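You operate a simulated robot arm through the tools that you are given. There is no shell and no other tool.

The job below is to be done with a simulated two-armed robot. You get a single attempt, and the scene is never put back.

Task
Wipe tub one with the green pad, then roll out its dent.
Fine: put the pad back and swing the rollers back. What is to be rubbed or washed off counts as gone when no trace of it is left.
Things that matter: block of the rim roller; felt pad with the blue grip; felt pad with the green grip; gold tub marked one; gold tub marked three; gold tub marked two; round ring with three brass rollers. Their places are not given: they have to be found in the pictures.

Only the result counts: the job must be done as asked and must still hold three seconds after the hand-in. Knocking over, shifting, dropping, spilling or breaking anything else fails it.

Robot
Two 7-joint arms with two-finger grippers on one trunk that stands fixed in place. Base frame: the origin is at the foot of the trunk, x ahead of it, y to its left, z up. Lengths are in mm, angles in rad, forces in N, time in s.
The left shoulder is at [166, 216, 984], the right one opposite. With the tool pointing down near the work surface each hand reaches from about 420 to 920 mm from the base axis, measured 20 degrees to its own side. Payload 3.18 kg a hand.
The TCP of each hand is the grasp point between the finger pads, 30 mm short of the fingertips. In the tool frame z runs along the fingers and y along their closing line. The gripper opens to 144 mm; its body begins 103 mm behind the TCP.
Orientation is told as [roll, pitch, yaw] about the base's x, y, z axes, in that order, counted from this pose: with the fingers straight down and closing along the base's y, the tool's x points along the base's -x, its y along +y and its z along -z.

Tools
- The arms move only by the tool servo_tool. It takes "left_series", "right_series" or both (then of equal length, played together; a hand with none holds still); each is text: rows parted by semicolons, each of 7 numbers parted by spaces: the shift along the tool's x, y, z in mm, then the turn, a rotation vector about the tool's x, y, z in rad, then the opening, from 0 (shut) to 1 (fully open). In form: x y z ax ay az jaw; .... A call has 1 to 20 rows; each row is the pose to reach, as a shift and turn from the pose commanded when the call began, along the tool's axes at that moment. A row lasts 0.2 s, in which the tool goes at most 50 mm and 0.15 rad; a call with a longer step from one row to the next is refused whole, and so is a gripper value outside its range. Where a pose cannot be reached the arm comes as near as it can. A force on the tool above 60 N (or 10 N above the force at the start of the call, whichever is more), or a blocked arm, ends the call early, and 0.2 s more pass. Each finger travels about 186.7 mm/s and halts on what it meets, pressing with about 36 N; the grip force reading is that of the motor and also rises with nothing between the fingers. The clock runs only during rows and for 0.2 s after the last one: add rows that repeat a pose to give the fingers time. It gives the time, the measured TCP pose, the force on the tool (base axes), the opening and the grip force at its end, in the units of the frame above (readings bear some noise), with the torque about the TCP (base axes, N m) and any sound that the robot's microphone picked up.
- Cameras (640 x 400 px; columns grow to the right, rows downward): "scene" is now at [291.8, 65.9, 1192.7]; the picture's right is [0.73, -0.69, 0.00], its down [-0.15, -0.16, -0.98] and it looks along [0.67, 0.71, -0.22] (base axes); focal length 214 px, centre (320, 200). "left" rides on the left gripper at [77, -16, -143] in its tool frame; the picture's right is [0.21, 0.98, 0.00], its down [-0.84, 0.18, -0.51] and it looks along [-0.50, 0.11, 0.86] (tool axes); focal length 218 px, centre (320, 200). "right" rides on the right gripper at [76, 16, -143] in its tool frame; the picture's right is [-0.21, 0.98, 0.00], its down [-0.84, -0.18, -0.51] and it looks along [-0.50, -0.11, 0.86] (tool axes); focal length 218 px, centre (320, 200).
- grab_frame(camera): a new picture of that camera. The clock stands still meanwhile.
- move_column(by): moves the trunk up (or, below 0, down) by that many mm; the arms and the scene camera ride with it, the base frame stays. It gives what a move gives, with no picture.
- turn_head(pan, tilt): turns the head with the scene camera to pan (to the left, within 1.396 rad either way) and tilt (down, from -0.506 to 1.204), counted from straight ahead of the robot (the tilt from the chest, where the trunk bows). It gives what a move gives.
- measure_at(camera, pixels): for up to 12 pixels [column, row] of the newest picture of that camera ("zoom" is the newest enlarged one), the place [x, y, z] in the base frame of the surface seen there, good to about 2 mm. The clock stands still meanwhile.
- close_up(camera, box): a new picture of the part [left, top, right, bottom] of that camera's present view, enlarged. The clock stands still meanwhile.
- hand_in(): hands the job in; it is judged then, once.

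Open the grippers and draw the arms clear of the work before you hand the job in, unless the task says otherwise.

The tools are called after "Request:" as a command line: name --argument value ..., lists and objects as JSON in quotes. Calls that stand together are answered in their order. servo_tool: Moves the arms, as the interface text tells. Its arguments: {"type":"object","properties":{"left_series":{"type":"string"},"right_series":{"type":"string"}},"required":[]} The other tools are called the same way: move_column (by) moves the trunk up or down; turn_head (pan, tilt) turns the head that bears the scene camera; grab_frame (camera) takes a picture; measure_at (camera, pixels) gives the place of the surface under pixels of a picture; close_up (camera, box) takes an enlarged picture of a part of a camera's view; hand_in () hands the job in.

At the start:

```text
time: 0.0
left_tool_pos: [449.0, 531.3, 1163.8]
left_tool_rot: [0.0, 0.0, 0.002]
left_force: [0.1, -0.2, -0.4]
left_ft_torque: [-0.03, 0.01, 0.0]
left_opening: 143.8
left_finger_force: 0.1
right_tool_pos: [412.2, 72.2, 1108.3]
right_tool_rot: [0.002, 0.002, 0.0]
right_force: [-0.2, -0.4, 1.2]
right_ft_torque: [0.01, 0.01, 0.0]
right_opening: 144.1
right_finger_force: 0.0
trunk travel left (down, up): [-75.0, 294.0]
head pan, tilt (commanded): [0.813, 0.223]
```

scene: 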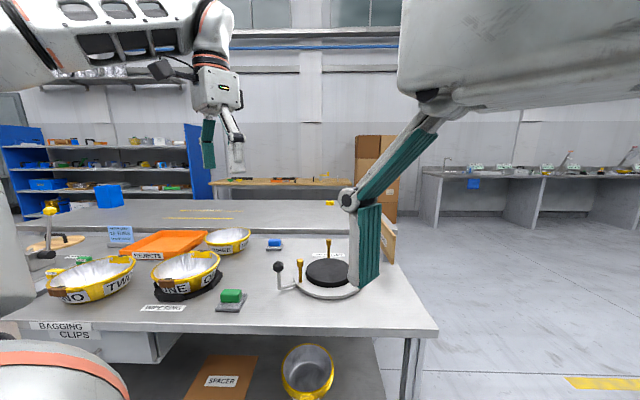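
right: 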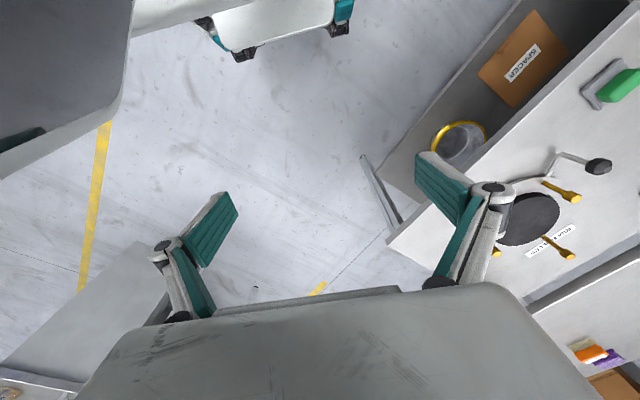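
left: 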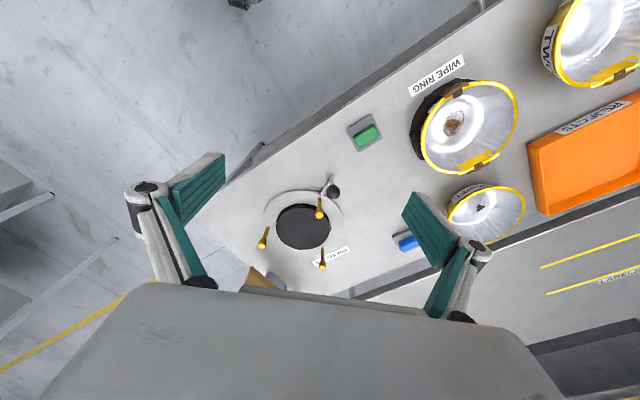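

The first pictures show tubs at the left (scene ~ (90,280), (187,270), (228,240)), the green pad at (232,298) and the roller ring at (325,275). I take enlarged views to understand them.

Request:
close_up --camera "scene" --box '[20, 200, 260, 350]'

Request:
close_up --camera "scene" --box '[200, 210, 440, 360]'

Request:
close_up --camera "left" --box '[230, 40, 640, 296]'

```text
2.67 times, centred on (140, 275) of scene
```

zoom: 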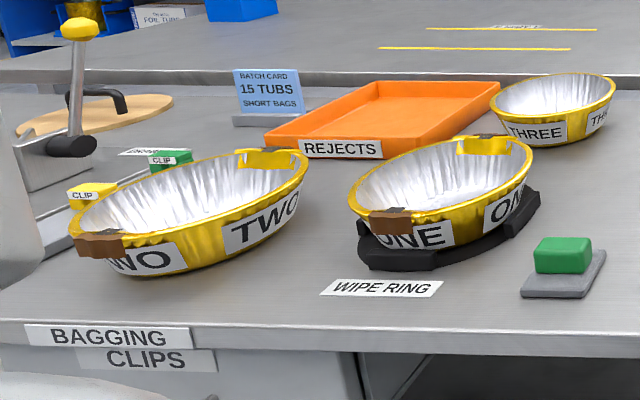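

```text
2.67 times, centred on (320, 285) of scene
```

zoom: 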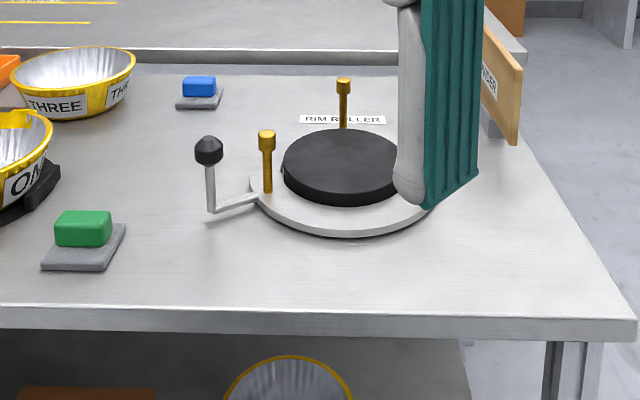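

```text
1.56 times, centred on (435, 168) of left
```

zoom: 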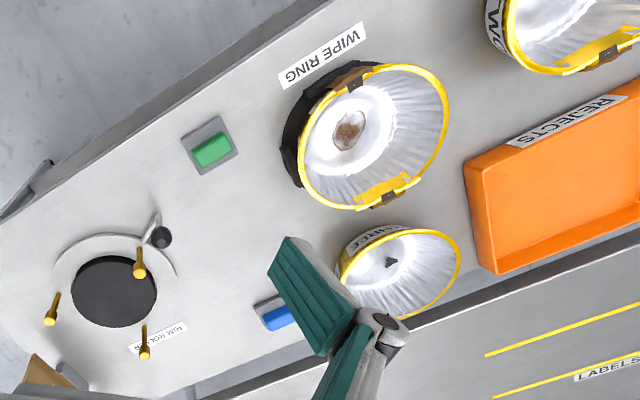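

The tub ONE sits in a black ring with a brown stain on its floor, and the roller device has a crank lever. I measure places of these in the scene view.

Request:
grab_frame --camera "scene"

Request:
grab_frame --camera "left"

Request:
measure_at --camera "scene" --pixels '[[232, 295], [230, 308], [278, 267], [299, 265], [328, 272], [329, 241], [187, 285], [166, 281], [203, 255], [160, 308], [222, 244], [275, 243]]'

Request:
measure_at --camera "left" --pixels '[[453, 123], [447, 93], [479, 162], [422, 140], [515, 110], [490, 82], [425, 110], [303, 227], [320, 201], [264, 232], [323, 252], [334, 191]]'

```text
taken
```

scene: 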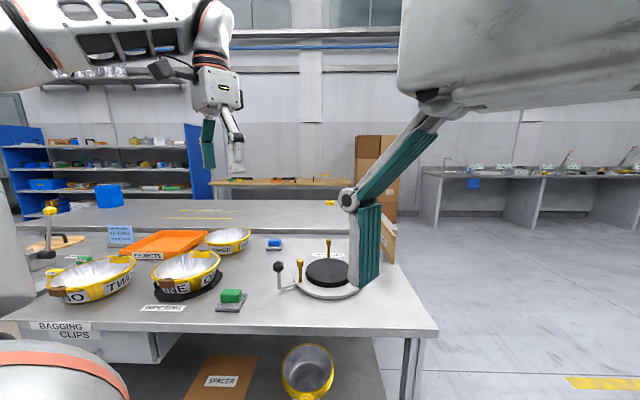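

```text
taken
```

left: 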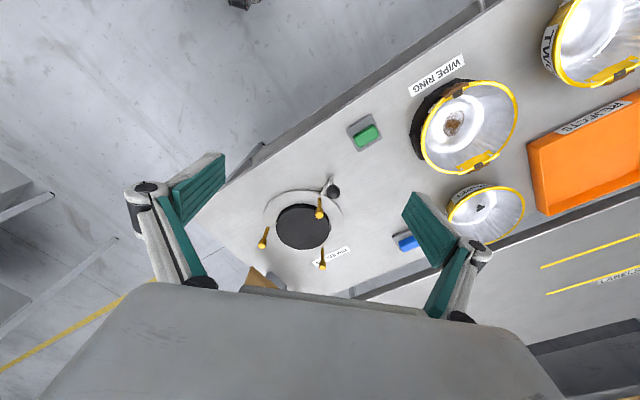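

```text
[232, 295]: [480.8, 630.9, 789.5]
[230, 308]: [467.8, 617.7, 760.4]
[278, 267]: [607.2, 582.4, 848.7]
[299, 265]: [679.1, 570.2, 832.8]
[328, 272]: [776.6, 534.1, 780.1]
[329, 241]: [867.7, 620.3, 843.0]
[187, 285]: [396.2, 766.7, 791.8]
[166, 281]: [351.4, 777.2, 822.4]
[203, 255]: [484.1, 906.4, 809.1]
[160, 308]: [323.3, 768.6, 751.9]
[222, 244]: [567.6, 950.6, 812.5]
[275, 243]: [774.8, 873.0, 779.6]
```

```text
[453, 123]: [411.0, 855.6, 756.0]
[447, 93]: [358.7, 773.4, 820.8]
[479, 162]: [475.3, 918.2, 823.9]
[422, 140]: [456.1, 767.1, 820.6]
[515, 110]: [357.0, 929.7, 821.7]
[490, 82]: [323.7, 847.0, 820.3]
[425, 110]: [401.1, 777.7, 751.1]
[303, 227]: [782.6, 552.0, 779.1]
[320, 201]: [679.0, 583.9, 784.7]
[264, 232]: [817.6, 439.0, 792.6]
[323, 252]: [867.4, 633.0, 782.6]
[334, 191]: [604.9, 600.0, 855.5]
```

Tub one is centred near (413, 847) with rim at z≈821, and the block near (785, 548, 779). I enlarge the tub, its grips, and the roller ring for detail.

Request:
close_up --camera "left" --box '[400, 70, 528, 180]'

Request:
close_up --camera "scene" --box '[140, 240, 236, 310]'

Request:
close_up --camera "scene" --box '[265, 230, 375, 305]'

Request:
close_up --camera "left" --box '[240, 170, 368, 280]'

```text
3.64 times, centred on (464, 125) of left
```

zoom: 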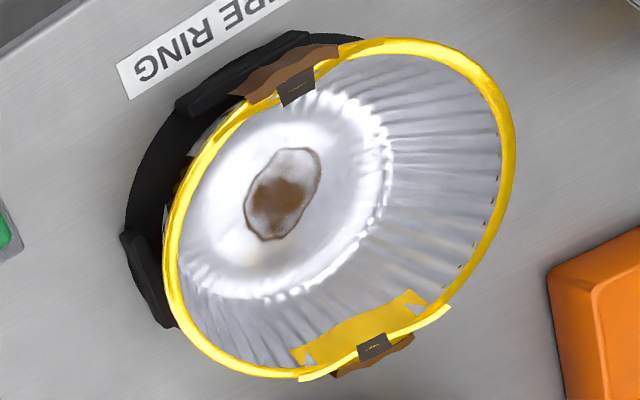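

```text
5.71 times, centred on (188, 275) of scene
```

zoom: 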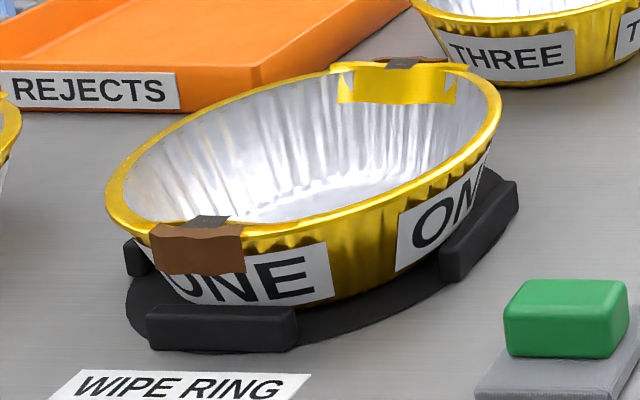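

```text
5.33 times, centred on (320, 268) of scene
```

zoom: 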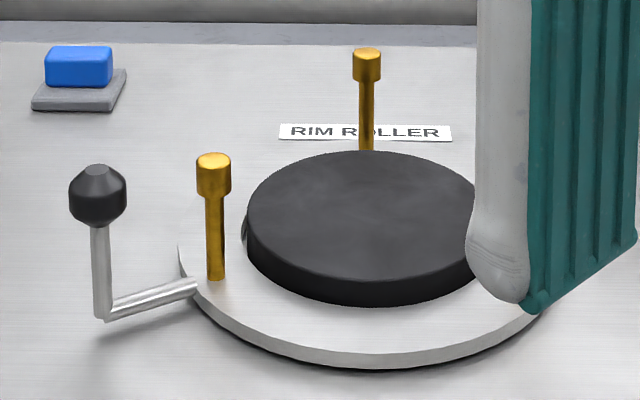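

```text
3.64 times, centred on (304, 225) of left
```

zoom: 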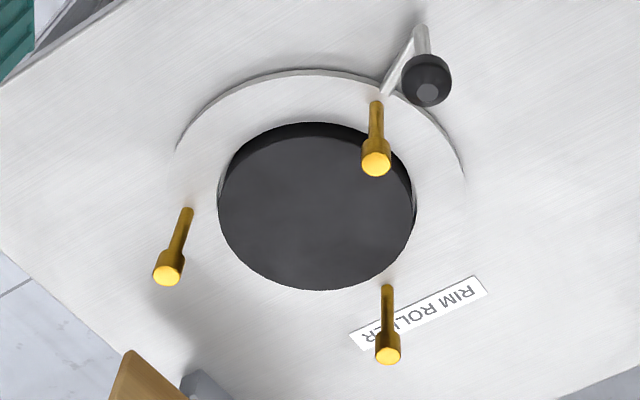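

The tub has two grip clips on its rim and a stain on the floor; the dent isn't clear yet. I move the left hand to hover so its camera looks into tub one.

Request:
servo_tool --left_series "14 29 16 0 0 0 1;29 58 33 0 0 0 1;43 88 49 0 0 0 1;57 117 66 0 0 0 1;72 146 82 0 0 0 1;86 175 98 0 0 0 1;100 204 115 0 0 0 1;114 234 131 0 0 0 1;129 263 148 0 0 0 1;143 292 164 0 0 0 1"

Request:
grab_frame --camera "left"

Request:
grab_frame --camera "scene"

```text
time: 2.2
left_tool_pos: [306.4, 824.7, 997.9]
left_tool_rot: [-0.002, 0.001, 0.003]
left_force: [0.5, 0.2, 0.3]
left_ft_torque: [0.0, -0.01, 0.01]
left_opening: 144.1
left_finger_force: 0.1
right_tool_pos: [412.5, 71.3, 1107.9]
right_tool_rot: [0.0, 0.002, 0.002]
right_force: [0.8, -0.5, 0.0]
right_ft_torque: [-0.02, -0.02, -0.01]
right_opening: 144.0
right_finger_force: 0.0
trunk travel left (down, up): [-75.0, 294.0]
head pan, tilt (commanded): [0.813, 0.223]
```

```text
taken
```

left: 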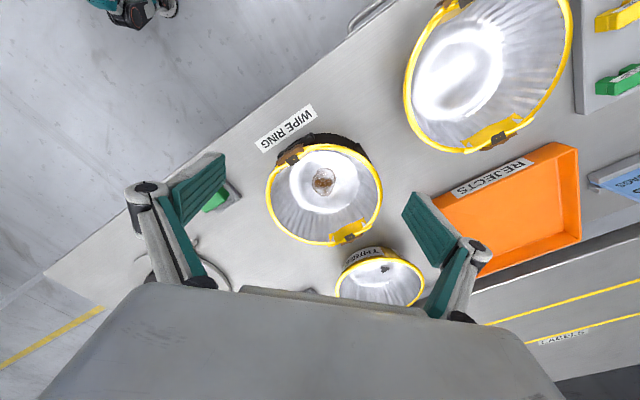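

```text
taken
```

scene: 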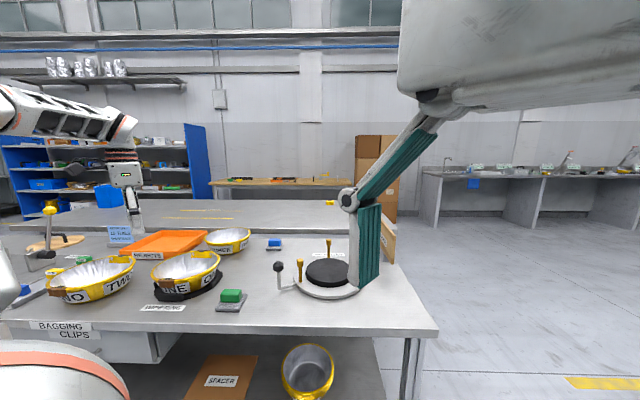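

The left camera now sees tub one at (325,190). I enlarge it to find the dent and the stain in detail.

Request:
close_up --camera "left" --box '[245, 130, 405, 255]'

Request:
measure_at --camera "left" --pixels '[[322, 180], [268, 190], [293, 151], [325, 146], [372, 165], [381, 195], [351, 235], [300, 237], [275, 218], [350, 232], [345, 153], [215, 198]]'

Request:
close_up --camera "left" --box '[325, 240, 435, 310]'

Request:
close_up --camera "left" --box '[395, 0, 595, 160]'

```text
3.20 times, centred on (325, 192) of left
```

zoom: 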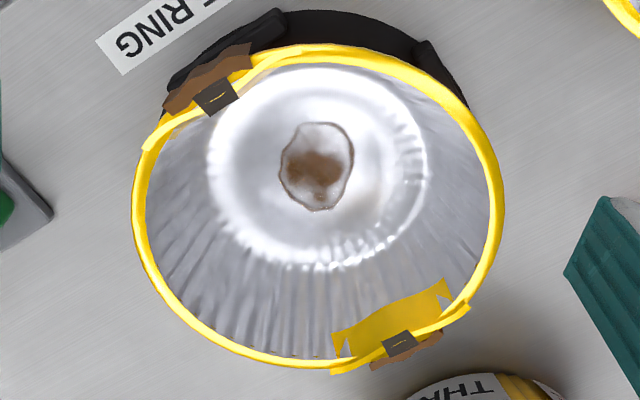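

```text
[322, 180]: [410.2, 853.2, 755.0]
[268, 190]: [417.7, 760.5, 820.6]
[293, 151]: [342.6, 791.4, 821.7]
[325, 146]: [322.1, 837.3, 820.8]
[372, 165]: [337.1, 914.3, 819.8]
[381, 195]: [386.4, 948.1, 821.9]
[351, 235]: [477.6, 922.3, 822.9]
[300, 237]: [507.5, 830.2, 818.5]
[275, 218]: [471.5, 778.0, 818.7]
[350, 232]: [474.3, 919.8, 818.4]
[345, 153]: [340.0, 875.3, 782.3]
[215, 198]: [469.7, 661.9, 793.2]
```

```text
5.71 times, centred on (380, 275) of left
```

zoom: 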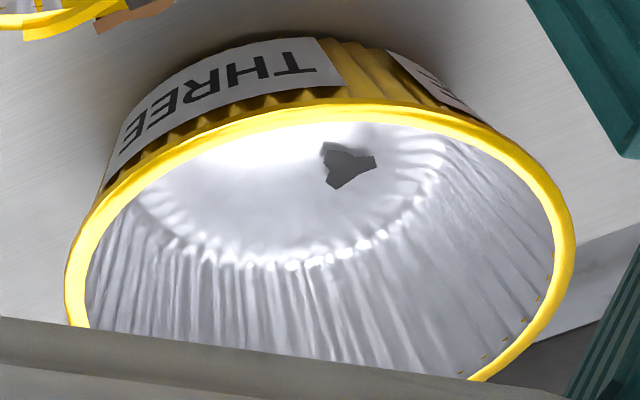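

```text
2.50 times, centred on (495, 80) of left
```

zoom: 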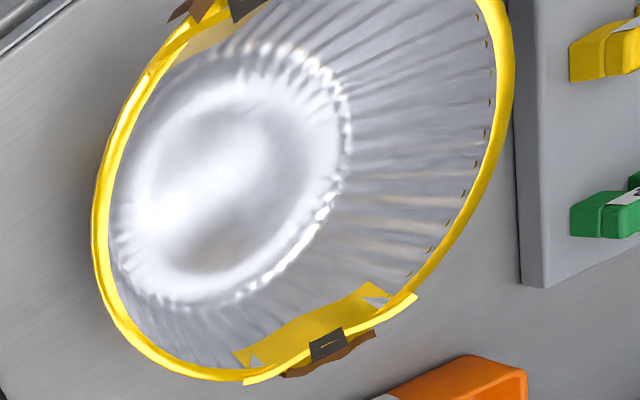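

No dent visible yet from above; rim centre fits about (413, 855) with R≈95. I check the outer wall from the scene camera at high zoom.

Request:
close_up --camera "scene" --box '[148, 245, 190, 303]'

Request:
close_up --camera "scene" --box '[185, 243, 227, 303]'

Request:
close_up --camera "scene" --box '[42, 250, 138, 310]'

Request:
close_up --camera "left" --box '[260, 130, 320, 170]'

Request:
close_up --camera "left" --box '[320, 210, 380, 250]'

```text
6.90 times, centred on (169, 274) of scene
```

zoom: 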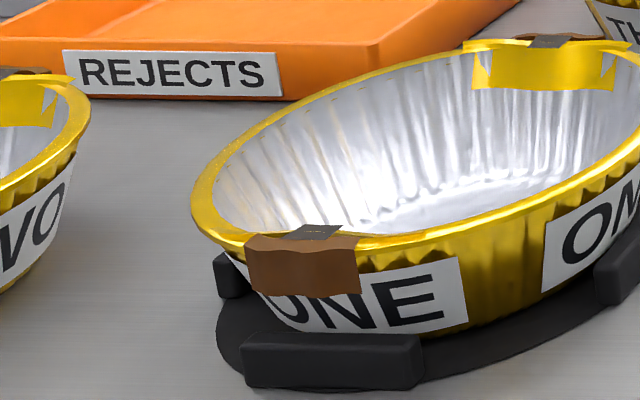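

```text
6.67 times, centred on (206, 273) of scene
```

zoom: 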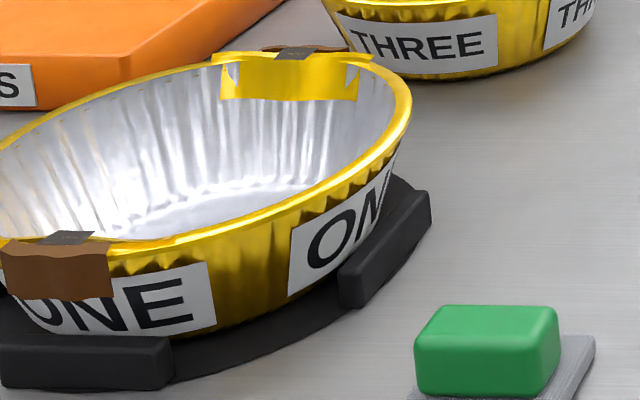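

```text
6.67 times, centred on (90, 280) of scene
```

zoom: 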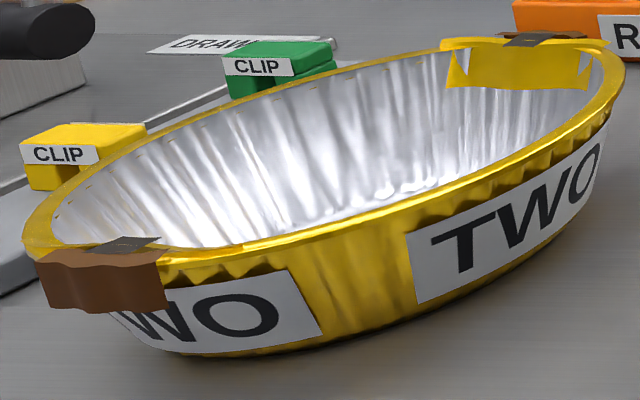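

```text
10.00 times, centred on (290, 150) of left
```

zoom: 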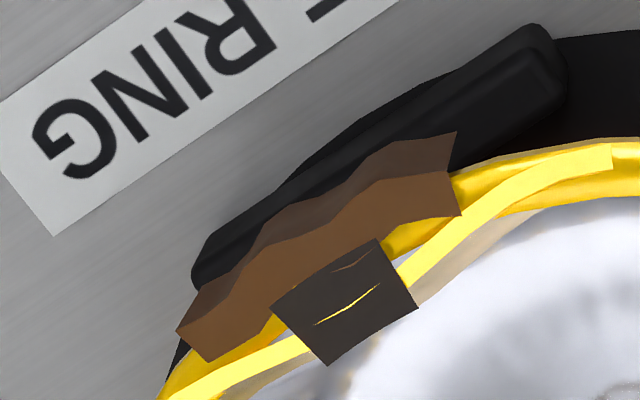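

```text
10.00 times, centred on (350, 230) of left
```

zoom: 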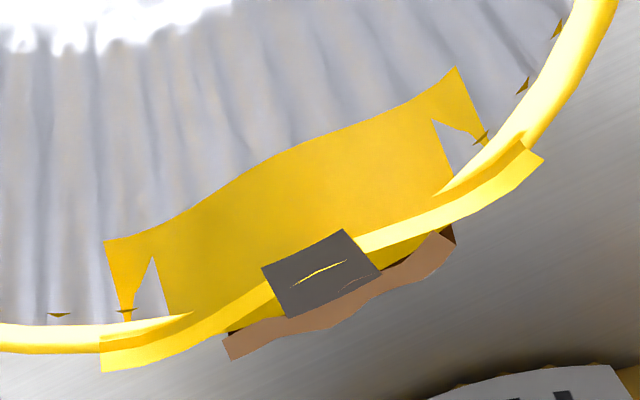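

The rim bears two wavy, creased spots (brown outside, gold flap inside) at (293,151) and (351,235) which look to be the dents. I now measure the stain's outline and the green pad.

Request:
close_up --camera "left" --box '[295, 155, 355, 205]'

Request:
measure_at --camera "zoom" --pixels '[[200, 170], [280, 80], [330, 60], [410, 120], [400, 220], [330, 310], [270, 290], [210, 250], [320, 180]]'

Request:
close_up --camera "scene" --box '[208, 282, 254, 318]'

Request:
measure_at --camera "zoom" --pixels '[[200, 170], [300, 100], [400, 100], [420, 200]]'

```text
8.00 times, centred on (325, 180) of left
```

zoom: 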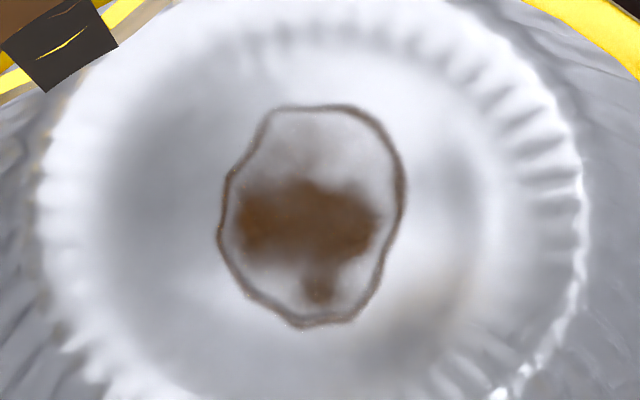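

```text
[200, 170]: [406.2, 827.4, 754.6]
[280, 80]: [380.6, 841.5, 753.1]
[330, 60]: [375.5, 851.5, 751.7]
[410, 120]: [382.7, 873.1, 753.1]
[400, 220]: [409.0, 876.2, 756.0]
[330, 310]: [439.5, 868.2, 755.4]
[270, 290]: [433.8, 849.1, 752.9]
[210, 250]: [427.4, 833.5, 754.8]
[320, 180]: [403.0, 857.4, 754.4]
```

```text
11.11 times, centred on (231, 300) of scene
```

zoom: 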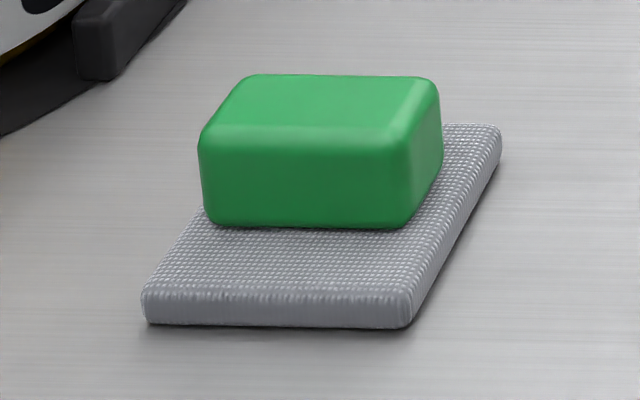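

```text
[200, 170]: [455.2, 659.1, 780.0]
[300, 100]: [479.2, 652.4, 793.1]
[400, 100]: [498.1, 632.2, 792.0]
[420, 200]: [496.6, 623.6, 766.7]
```

The stain spans roughly x 378–438, y 828–876 on the tub floor (z≈754). Now I measure the pad's corners in the enlarged scene view.

Request:
measure_at --camera "zoom" --pixels '[[150, 298], [405, 298], [490, 135], [210, 140], [395, 140], [430, 85], [255, 80], [310, 105], [275, 250], [390, 240], [260, 180], [350, 190]]'

Request:
close_up --camera "left" --box '[190, 170, 260, 225]'

```text
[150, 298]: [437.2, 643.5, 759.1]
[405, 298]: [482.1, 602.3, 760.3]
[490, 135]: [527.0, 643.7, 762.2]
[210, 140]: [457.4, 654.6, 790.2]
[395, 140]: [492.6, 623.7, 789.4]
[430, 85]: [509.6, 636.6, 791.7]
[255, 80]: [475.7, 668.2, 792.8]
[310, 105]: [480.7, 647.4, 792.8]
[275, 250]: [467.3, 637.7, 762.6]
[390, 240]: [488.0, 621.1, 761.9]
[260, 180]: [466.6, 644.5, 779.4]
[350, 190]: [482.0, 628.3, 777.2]
```

```text
7.27 times, centred on (225, 198) of left
```

zoom: 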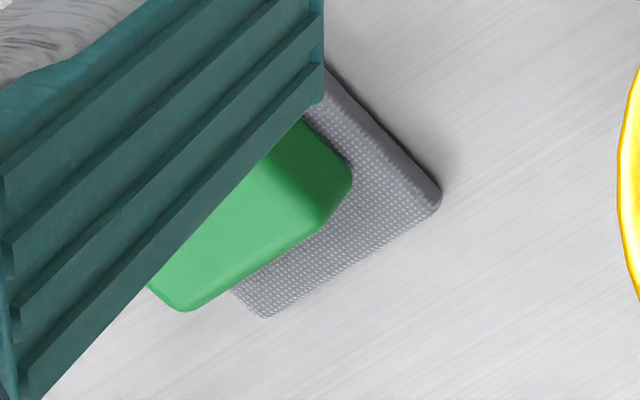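

The pad is a felt square ~62 mm centred near (482, 644), rotated 45°, with the grip ~50×30 mm centred near (484, 646) and top z≈792. I move the left hand above it with yaw −0.785 and part-closed jaws.

Request:
servo_tool --left_series "-22 -22 12 0 0 0.098 0.9;-44 -45 24 0 0 0.196 0.8;-67 -67 37 0 0 0.294 0.7;-89 -89 49 0 0 0.393 0.6;-111 -112 61 0 0 0.491 0.55;-133 -134 73 0 0 0.589 0.55;-155 -156 86 0 0 0.687 0.55;-177.6 -178.7 98 0 0 0.785 0.55;-177.6 -178.7 98 0 0 0.785 0.55"

Request:
grab_frame --camera "left"

Request:
grab_frame --camera "scene"

```text
time: 4.2
left_tool_pos: [482.7, 642.4, 900.2]
left_tool_rot: [0.0, -0.002, -0.785]
left_force: [-0.7, 0.1, 0.3]
left_ft_torque: [0.0, -0.02, -0.02]
left_opening: 79.0
left_finger_force: 0.0
right_tool_pos: [412.3, 71.4, 1108.5]
right_tool_rot: [0.002, 0.0, 0.0]
right_force: [-0.1, -0.5, 0.6]
right_ft_torque: [0.02, -0.01, -0.01]
right_opening: 144.0
right_finger_force: 0.0
trunk travel left (down, up): [-75.0, 294.0]
head pan, tilt (commanded): [0.813, 0.223]
```

```text
taken
```

left: 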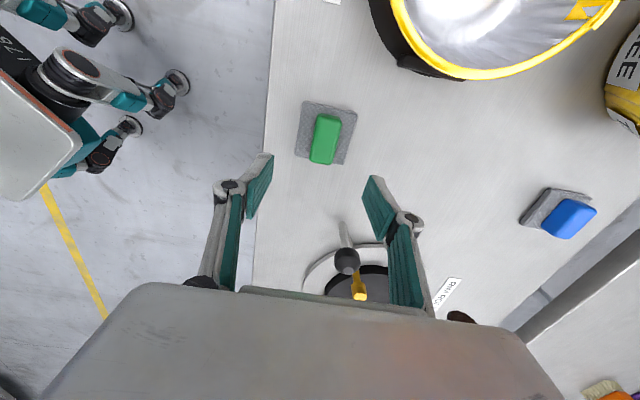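

```text
taken
```

scene: 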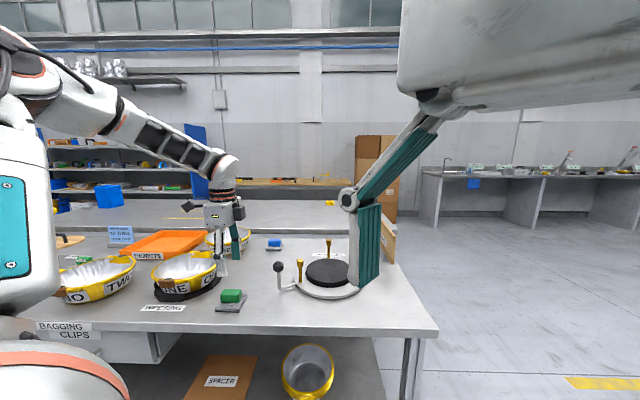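

The hand hovers above the pad (left image pad at (325,137)). I enlarge and measure the grip's top corners for alignment.

Request:
close_up --camera "left" --box '[285, 90, 365, 175]'

Request:
measure_at --camera "left" --pixels '[[299, 103], [355, 111], [345, 163], [297, 153], [319, 117], [339, 121], [333, 161], [312, 157], [326, 139], [310, 130], [345, 125]]'

```text
4.71 times, centred on (325, 132) of left
```

zoom: 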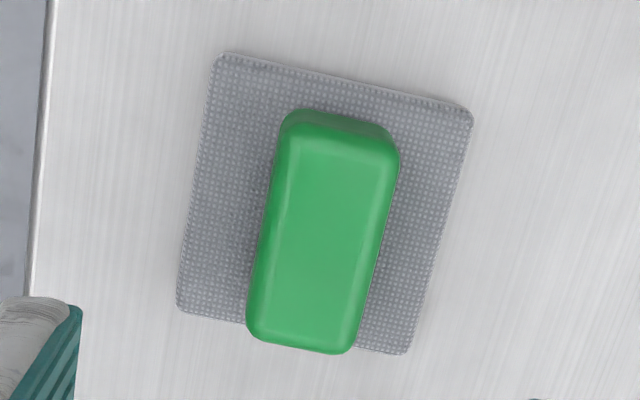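

```text
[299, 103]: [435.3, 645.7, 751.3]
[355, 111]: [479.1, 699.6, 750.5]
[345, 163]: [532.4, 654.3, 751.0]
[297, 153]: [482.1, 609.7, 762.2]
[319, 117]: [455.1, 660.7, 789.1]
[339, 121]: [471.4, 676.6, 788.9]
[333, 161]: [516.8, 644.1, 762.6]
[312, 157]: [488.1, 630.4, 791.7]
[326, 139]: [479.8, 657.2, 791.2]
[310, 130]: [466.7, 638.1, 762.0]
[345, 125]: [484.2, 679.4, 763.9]
```

I measure the felt and grip corners in this enlarged view for a better fit.

Request:
measure_at --camera "zoom" --pixels '[[226, 64], [462, 116], [400, 345], [187, 300], [295, 155], [382, 170], [345, 335], [262, 318], [276, 230], [368, 245], [322, 240]]'

```text
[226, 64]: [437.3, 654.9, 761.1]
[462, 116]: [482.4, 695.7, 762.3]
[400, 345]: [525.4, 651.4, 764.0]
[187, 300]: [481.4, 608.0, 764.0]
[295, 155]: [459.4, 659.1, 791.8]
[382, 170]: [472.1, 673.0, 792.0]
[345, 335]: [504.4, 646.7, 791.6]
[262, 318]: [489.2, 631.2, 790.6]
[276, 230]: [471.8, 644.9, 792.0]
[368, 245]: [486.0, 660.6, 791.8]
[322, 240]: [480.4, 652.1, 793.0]
```

Scene and hand camera differ by a few mm in y for the pad centre, so I hold for a moment to settle and re-measure.

Request:
servo_tool --left_series "0 0 0 0 0 0 0.55;0 0 0 0 0 0 0.55"

Request:
close_up --camera "left" --box '[285, 90, 365, 175]'

Request:
measure_at --camera "zoom" --pixels '[[226, 64], [462, 116], [400, 345], [187, 300], [295, 155], [382, 170], [345, 335], [262, 318], [322, 240]]'

Request:
close_up --camera "scene" --box '[208, 282, 254, 318]'

Request:
measure_at --camera "zoom" --pixels '[[150, 298], [405, 298], [490, 135], [215, 140], [395, 140], [425, 90], [260, 85], [320, 110]]'

```text
time: 4.8
left_tool_pos: [483.5, 644.0, 900.4]
left_tool_rot: [0.0, 0.0, -0.783]
left_force: [-0.2, 1.0, 0.2]
left_ft_torque: [-0.04, 0.0, 0.0]
left_opening: 79.6
left_finger_force: 0.1
right_tool_pos: [412.7, 70.9, 1109.4]
right_tool_rot: [0.0, 0.001, -0.001]
right_force: [-0.2, 0.8, -0.1]
right_ft_torque: [0.01, 0.01, -0.01]
right_opening: 144.2
right_finger_force: 0.1
trunk travel left (down, up): [-75.0, 294.0]
head pan, tilt (commanded): [0.813, 0.223]
```

```text
4.71 times, centred on (325, 132) of left
```

zoom: 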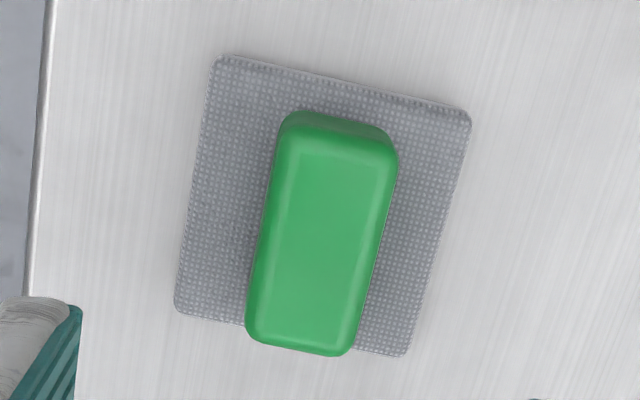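

```text
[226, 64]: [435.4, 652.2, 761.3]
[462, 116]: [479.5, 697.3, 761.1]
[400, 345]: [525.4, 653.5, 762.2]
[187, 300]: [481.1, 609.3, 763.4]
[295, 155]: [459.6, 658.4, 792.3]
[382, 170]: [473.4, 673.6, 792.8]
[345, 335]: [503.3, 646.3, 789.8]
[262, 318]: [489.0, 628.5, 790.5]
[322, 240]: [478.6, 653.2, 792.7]
```

```text
11.11 times, centred on (231, 300) of scene
```

zoom: 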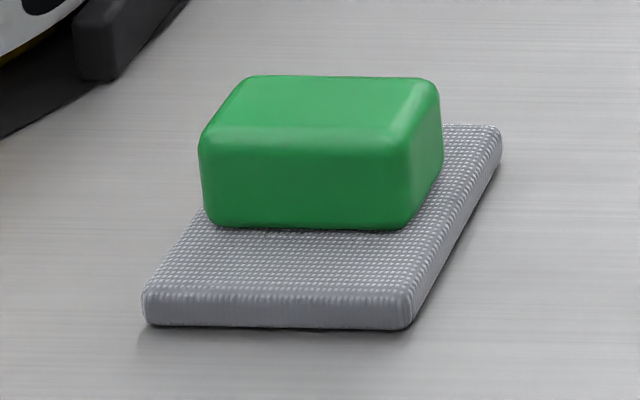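

```text
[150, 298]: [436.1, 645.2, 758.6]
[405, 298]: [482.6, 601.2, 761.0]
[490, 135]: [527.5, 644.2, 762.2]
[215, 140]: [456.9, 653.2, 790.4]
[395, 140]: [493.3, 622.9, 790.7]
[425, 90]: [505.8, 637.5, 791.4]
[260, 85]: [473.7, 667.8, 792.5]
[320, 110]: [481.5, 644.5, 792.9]
```

The hand camera puts the grip centre at about (481, 652.5) consistently; relative to the hand that's 8 mm along tool x and 4.7 along tool y. I shift there and lower to z≈830, staying above the grip, then check visually.

Request:
servo_tool --left_series "3 2 20 0 0 0 0.55;6 4 45 0 0 0 0.55;8 4.7 70 0 0 0 0.55;8 4.7 70 0 0 0 0.55;8 4.7 70 0 0 0 0.55"

Request:
grab_frame --camera "left"

Request:
close_up --camera "scene" --box '[195, 240, 270, 315]'

```text
time: 6.0
left_tool_pos: [481.1, 650.8, 831.4]
left_tool_rot: [0.0, -0.002, -0.784]
left_force: [-0.4, 0.7, -0.4]
left_ft_torque: [-0.01, 0.03, 0.01]
left_opening: 79.2
left_finger_force: 0.1
right_tool_pos: [412.9, 72.0, 1109.4]
right_tool_rot: [0.001, 0.001, 0.001]
right_force: [-0.1, 0.0, 0.0]
right_ft_torque: [0.03, -0.02, -0.01]
right_opening: 144.1
right_finger_force: 0.1
trunk travel left (down, up): [-75.0, 294.0]
head pan, tilt (commanded): [0.813, 0.223]
```

```text
taken
```

left: 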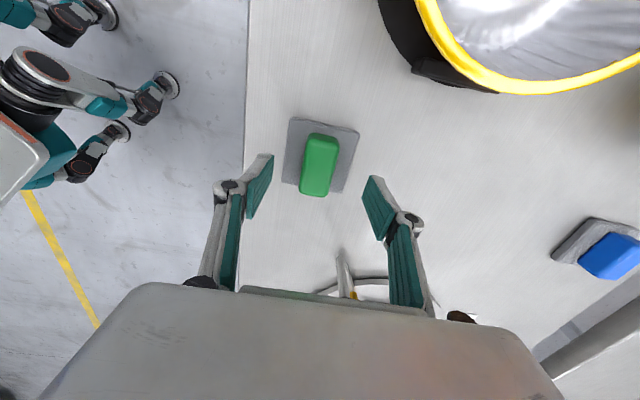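

```text
5.33 times, centred on (232, 278) of scene
```

zoom: 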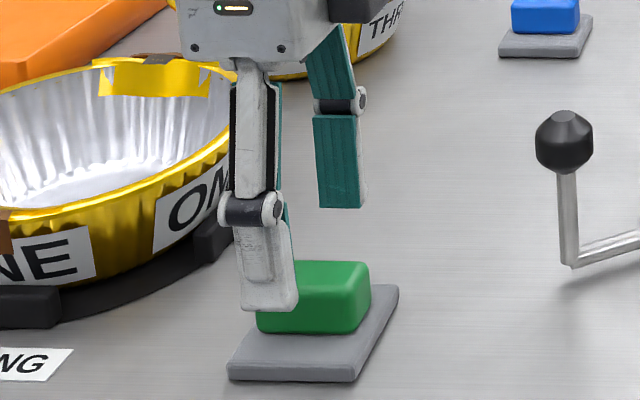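

The grip appears centred between the fingers in column; I measure its top corners again for row alignment.

Request:
close_up --camera "left" --box '[275, 110, 365, 205]'

Request:
measure_at --camera "left" --pixels '[[309, 140], [334, 144], [326, 190], [303, 185], [319, 163], [291, 122], [356, 131], [340, 190], [285, 181]]'

```text
4.21 times, centred on (320, 158) of left
```

zoom: 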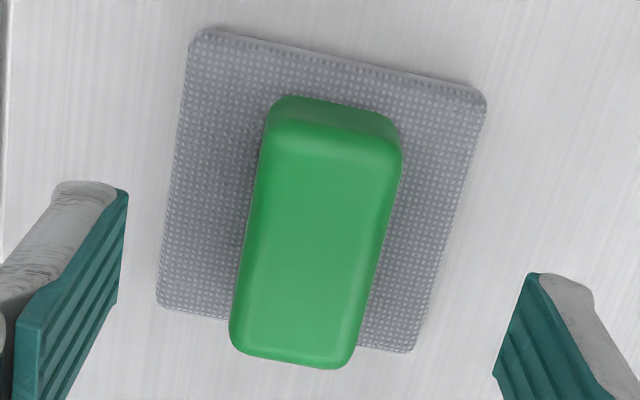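

```text
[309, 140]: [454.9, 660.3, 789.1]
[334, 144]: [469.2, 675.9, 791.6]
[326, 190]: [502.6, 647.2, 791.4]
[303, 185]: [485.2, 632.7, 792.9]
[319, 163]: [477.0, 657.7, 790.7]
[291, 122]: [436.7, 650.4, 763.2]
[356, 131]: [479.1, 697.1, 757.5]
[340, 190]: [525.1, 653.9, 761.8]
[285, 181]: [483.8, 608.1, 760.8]
```

Alignment across the closing line is good. I narrow the jaws to ~48 mm first (still above the grip), then descend so the fingertips stop a few mm above the felt.

Request:
servo_tool --left_series "1 0 0 0 0 0 0.45;2 0 0 0 0 0 0.34;2 0 0 0 0 0 0.34;2 0 12 0 0 0 0.34;2 0 24 0 0 0 0.34;2 0 32 0 0 0 0.34;2 0 32 0 0 0 0.34"

Request:
grab_frame --camera "left"

Request:
close_up --camera "scene" --box '[200, 250, 270, 315]'

```text
time: 7.6
left_tool_pos: [480.9, 655.1, 799.0]
left_tool_rot: [-0.001, -0.001, -0.785]
left_force: [0.1, -0.1, -0.6]
left_ft_torque: [-0.01, 0.0, 0.01]
left_opening: 48.8
left_finger_force: 0.1
right_tool_pos: [412.7, 71.0, 1107.9]
right_tool_rot: [0.001, 0.0, -0.001]
right_force: [0.3, 0.0, -0.2]
right_ft_torque: [-0.02, 0.03, -0.03]
right_opening: 144.0
right_finger_force: 0.1
trunk travel left (down, up): [-75.0, 294.0]
head pan, tilt (commanded): [0.813, 0.223]
```

```text
taken
```

left: 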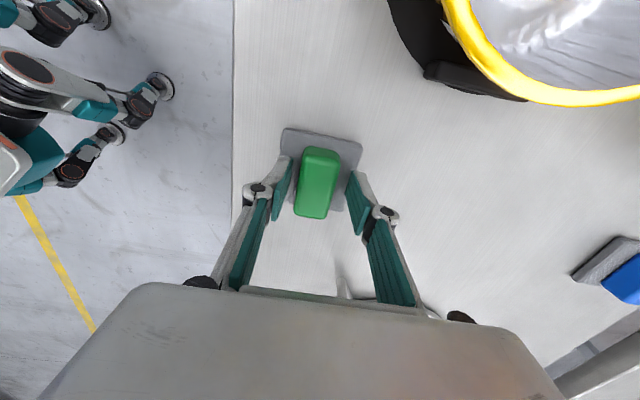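

```text
6.15 times, centred on (235, 282) of scene
```

zoom: 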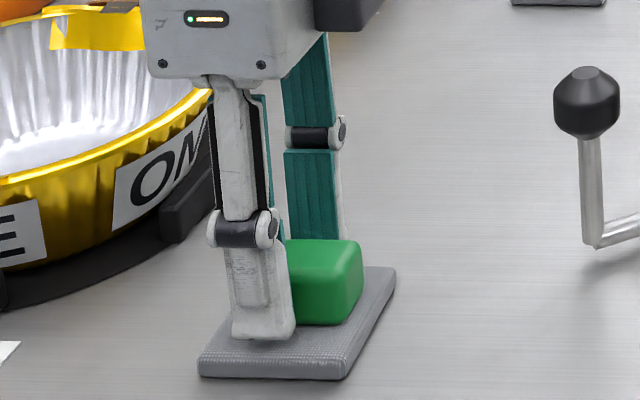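

The fingers straddle the grip just above the felt. I close the jaws and hold.

Request:
servo_tool --left_series "0 0 0 0 0 0 0.2;0 0 0 0 0 0 0;0 0 0 0 0 0 0;0 0 0 0 0 0 0"

Request:
grab_frame --camera "left"

Request:
close_up --camera "scene" --box '[200, 250, 270, 315]'

```text
time: 8.6
left_tool_pos: [480.9, 655.7, 798.9]
left_tool_rot: [0.0, -0.001, -0.782]
left_force: [0.2, -1.0, 0.7]
left_ft_torque: [0.0, 0.03, 0.0]
left_opening: 28.9
left_finger_force: 35.9
right_tool_pos: [412.6, 70.8, 1108.8]
right_tool_rot: [0.0, 0.0, 0.001]
right_force: [-0.8, -0.3, -0.1]
right_ft_torque: [-0.02, -0.01, 0.0]
right_opening: 143.9
right_finger_force: 0.1
trunk travel left (down, up): [-75.0, 294.0]
head pan, tilt (commanded): [0.813, 0.223]
```

```text
taken
```

left: 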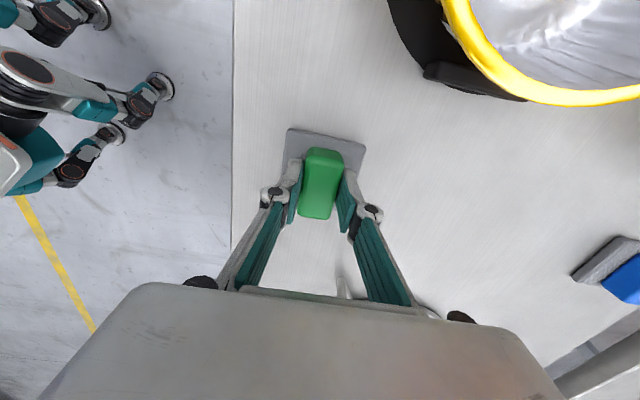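

```text
6.15 times, centred on (235, 282) of scene
```

zoom: 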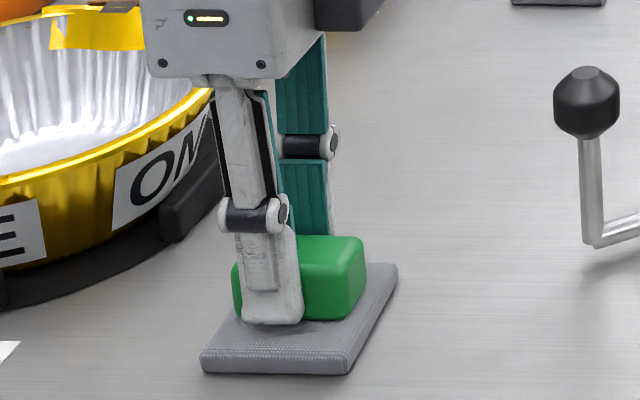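

The grip is held (28.9 mm, 36 N). I lift 100 mm and carry the pad over tub one's centre.

Request:
servo_tool --left_series "0 0 -15 0 0 0 0;0 0 -40 0 0 0 0;0 0 -70 0 0 0 0;0 0 -105 0 0 0 0;32 15 -105 0 0 0 0;63 30 -105 0 0 0 0;95 45 -105 0 0 0 0;126 60 -105 0 0 0 0;158 75 -105 0 0 0 0;175 83 -105 0 0 0 0;189.5 90.5 -105 0 0 0 0;189.5 90.5 -105 0 0 0 0;189.5 90.5 -105 0 0 0 0"

Request:
grab_frame --camera "left"

Request:
grab_frame --camera "scene"

```text
time: 11.4
left_tool_pos: [410.0, 852.4, 905.1]
left_tool_rot: [0.0, 0.0, -0.784]
left_force: [0.4, -0.3, -0.9]
left_ft_torque: [-0.01, 0.0, 0.0]
left_opening: 0.1
left_finger_force: 30.5
right_tool_pos: [412.3, 72.3, 1109.0]
right_tool_rot: [-0.001, 0.003, 0.0]
right_force: [0.3, 0.4, -0.2]
right_ft_torque: [0.02, 0.0, 0.03]
right_opening: 143.9
right_finger_force: 0.1
trunk travel left (down, up): [-75.0, 294.0]
head pan, tilt (commanded): [0.813, 0.223]
```

```text
taken
```

left: 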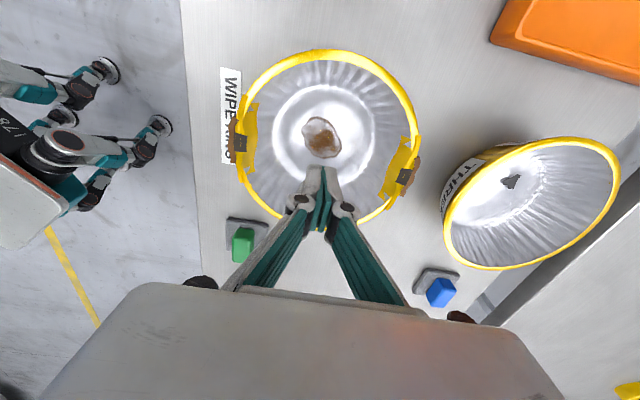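

```text
taken
```

scene: 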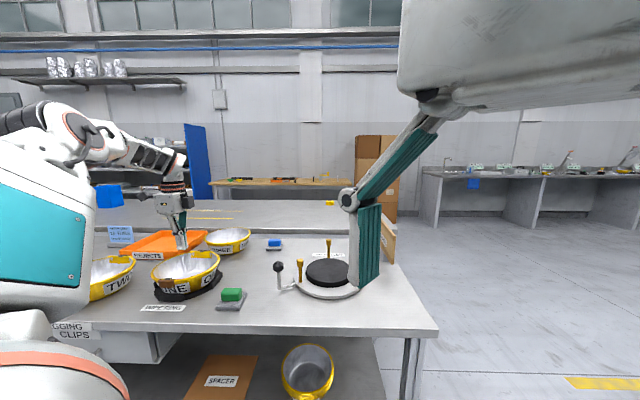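

The jaws are empty (opening 0.1): the pad slipped out and stayed at its place at scene (232,296). I check its position in close-up before retrying.

Request:
close_up --camera "scene" --box '[208, 282, 254, 318]'

Request:
measure_at --camera "zoom" --pixels '[[150, 298], [405, 298], [490, 135], [215, 140], [395, 140], [425, 90], [260, 85], [320, 110]]'

Request:
close_up --camera "left" --box '[210, 30, 440, 230]'

```text
11.11 times, centred on (231, 300) of scene
```

zoom: 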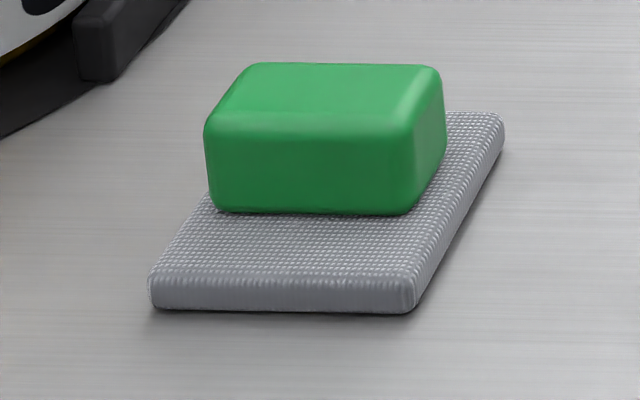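

```text
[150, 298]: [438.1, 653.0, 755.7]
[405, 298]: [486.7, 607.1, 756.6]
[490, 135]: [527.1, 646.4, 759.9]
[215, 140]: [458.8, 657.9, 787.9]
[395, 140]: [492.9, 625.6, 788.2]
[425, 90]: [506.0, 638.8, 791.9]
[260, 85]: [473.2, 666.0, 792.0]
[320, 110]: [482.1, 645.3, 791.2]
```

```text
2.00 times, centred on (325, 130) of left
```

zoom: 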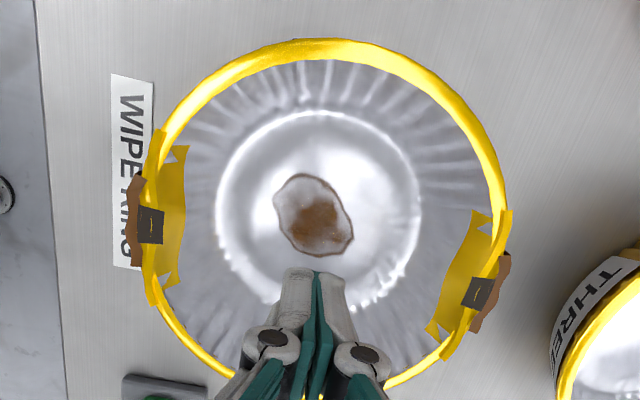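

The pad shifted only a few mm (felt corner in zoom moved from (147,300) to (150,285)); I'll put it back to the original place at the end. I go back above it with jaws opened to ~60 mm and re-measure.

Request:
servo_tool --left_series "-32 -15 0 0 0 0 0.42;-63 -30 0 0 0 0 0.42;-95 -45 0 0 0 0 0.42;-126 -60 0 0 0 0 0.42;-158 -75 0 0 0 0 0.42;-175 -83 0 0 0 0 0.42;-187.5 -90.5 20 0 0 0 0.42;-187.5 -90.5 45 0 0 0 0.42;-187.5 -90.5 70 0 0 0 0.42;-187.5 -90.5 70 0 0 0 0.42;-187.5 -90.5 70 0 0 0 0.42"

Request:
grab_frame --camera "left"

Request:
close_up --camera "left" --box '[275, 110, 365, 205]'

Request:
close_up --camera "scene" --box '[195, 240, 270, 315]'

```text
time: 13.8
left_tool_pos: [479.9, 657.3, 833.7]
left_tool_rot: [0.0, 0.001, -0.784]
left_force: [0.8, -0.5, -0.1]
left_ft_torque: [0.06, -0.01, 0.01]
left_opening: 60.4
left_finger_force: 0.1
right_tool_pos: [412.8, 72.3, 1107.6]
right_tool_rot: [0.0, 0.003, 0.002]
right_force: [0.5, -0.5, 0.5]
right_ft_torque: [-0.02, 0.0, -0.02]
right_opening: 143.8
right_finger_force: 0.0
trunk travel left (down, up): [-75.0, 294.0]
head pan, tilt (commanded): [0.813, 0.223]
```

```text
taken
```

left: 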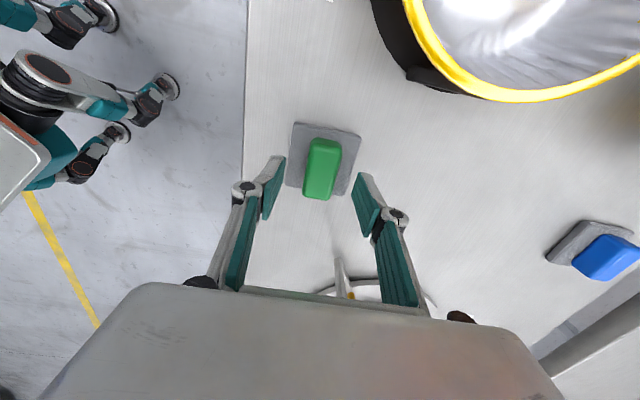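

```text
4.21 times, centred on (320, 158) of left
```

zoom: 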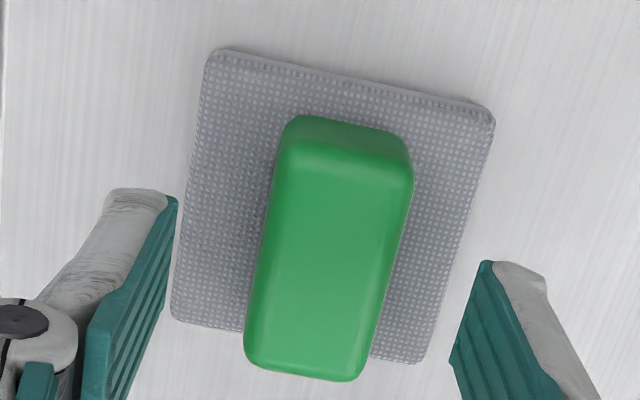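

```text
5.33 times, centred on (232, 278) of scene
```

zoom: 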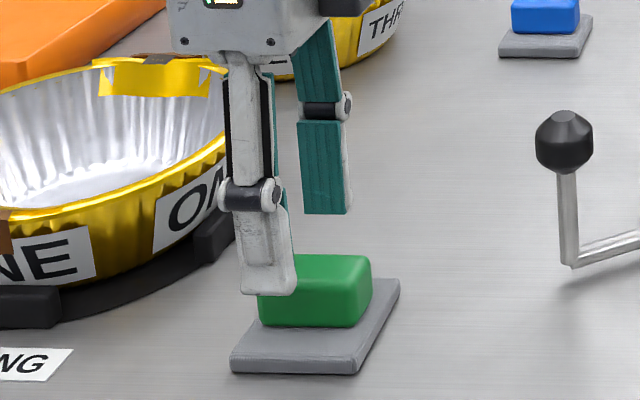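

Fingers are lined up along the grip length; across, the grip sits about 3–4 mm to the right. I measure once more.

Request:
measure_at --camera "zoom" --pixels '[[320, 300]]'

Request:
measure_at --camera "left" --pixels '[[313, 142], [338, 148], [329, 192], [306, 189], [323, 170], [297, 124], [358, 136], [343, 193], [287, 183]]'

```text
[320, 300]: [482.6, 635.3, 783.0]
```

```text
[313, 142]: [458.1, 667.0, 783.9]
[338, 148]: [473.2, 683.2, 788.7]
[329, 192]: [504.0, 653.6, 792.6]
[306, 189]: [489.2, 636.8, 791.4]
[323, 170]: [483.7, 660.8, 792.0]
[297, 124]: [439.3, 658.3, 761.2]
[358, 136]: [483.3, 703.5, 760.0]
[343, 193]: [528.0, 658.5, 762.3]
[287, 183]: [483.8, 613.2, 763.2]
```

The grip centre is ~3 mm along tool y from the TCP. I shift, descend a bit lower than before (tips ~2–3 mm above felt), close, and lift only 4 mm slowly to test the hold.

Request:
servo_tool --left_series "0 3 0 0 0 0 0.36;0 3 15 0 0 0 0.34;0 3 30 0 0 0 0.34;0 3 39 0 0 0 0.34;0 3 39 0 0 0 0.34;0 3 39 0 0 0 0.2;0 3 39 0 0 0 0.1;0 3 39 0 0 0 0;0 3 39 0 0 0 0;0 3 39 0 0 0 0"

Request:
close_up --camera "left" --box '[260, 110, 380, 230]'

Request:
close_up --camera "scene" --box '[205, 260, 265, 315]'

```text
time: 16.0
left_tool_pos: [480.8, 659.8, 796.5]
left_tool_rot: [-0.001, 0.0, -0.783]
left_force: [-0.7, -0.7, 0.2]
left_ft_torque: [0.0, 0.01, 0.02]
left_opening: 29.3
left_finger_force: 36.1
right_tool_pos: [412.2, 72.4, 1109.0]
right_tool_rot: [0.0, 0.003, -0.001]
right_force: [0.2, -0.9, -0.7]
right_ft_torque: [0.03, -0.01, 0.01]
right_opening: 143.9
right_finger_force: 0.0
trunk travel left (down, up): [-75.0, 294.0]
head pan, tilt (commanded): [0.813, 0.223]
```

```text
3.33 times, centred on (320, 170) of left
```

zoom: 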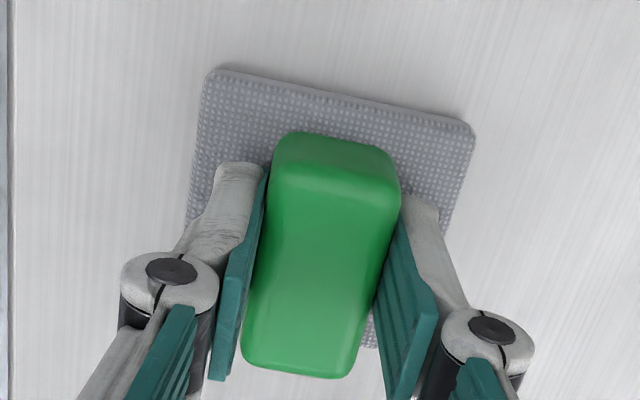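

```text
7.27 times, centred on (235, 288) of scene
```

zoom: 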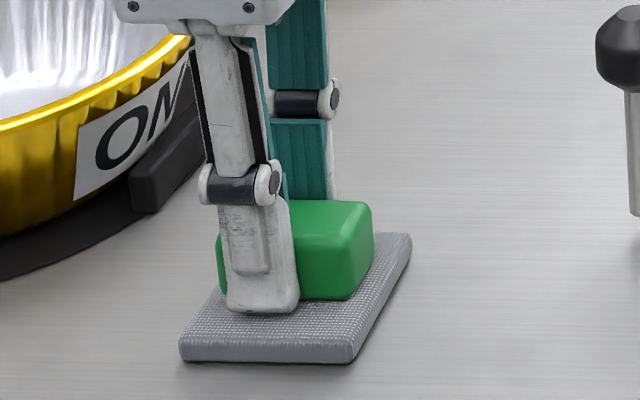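

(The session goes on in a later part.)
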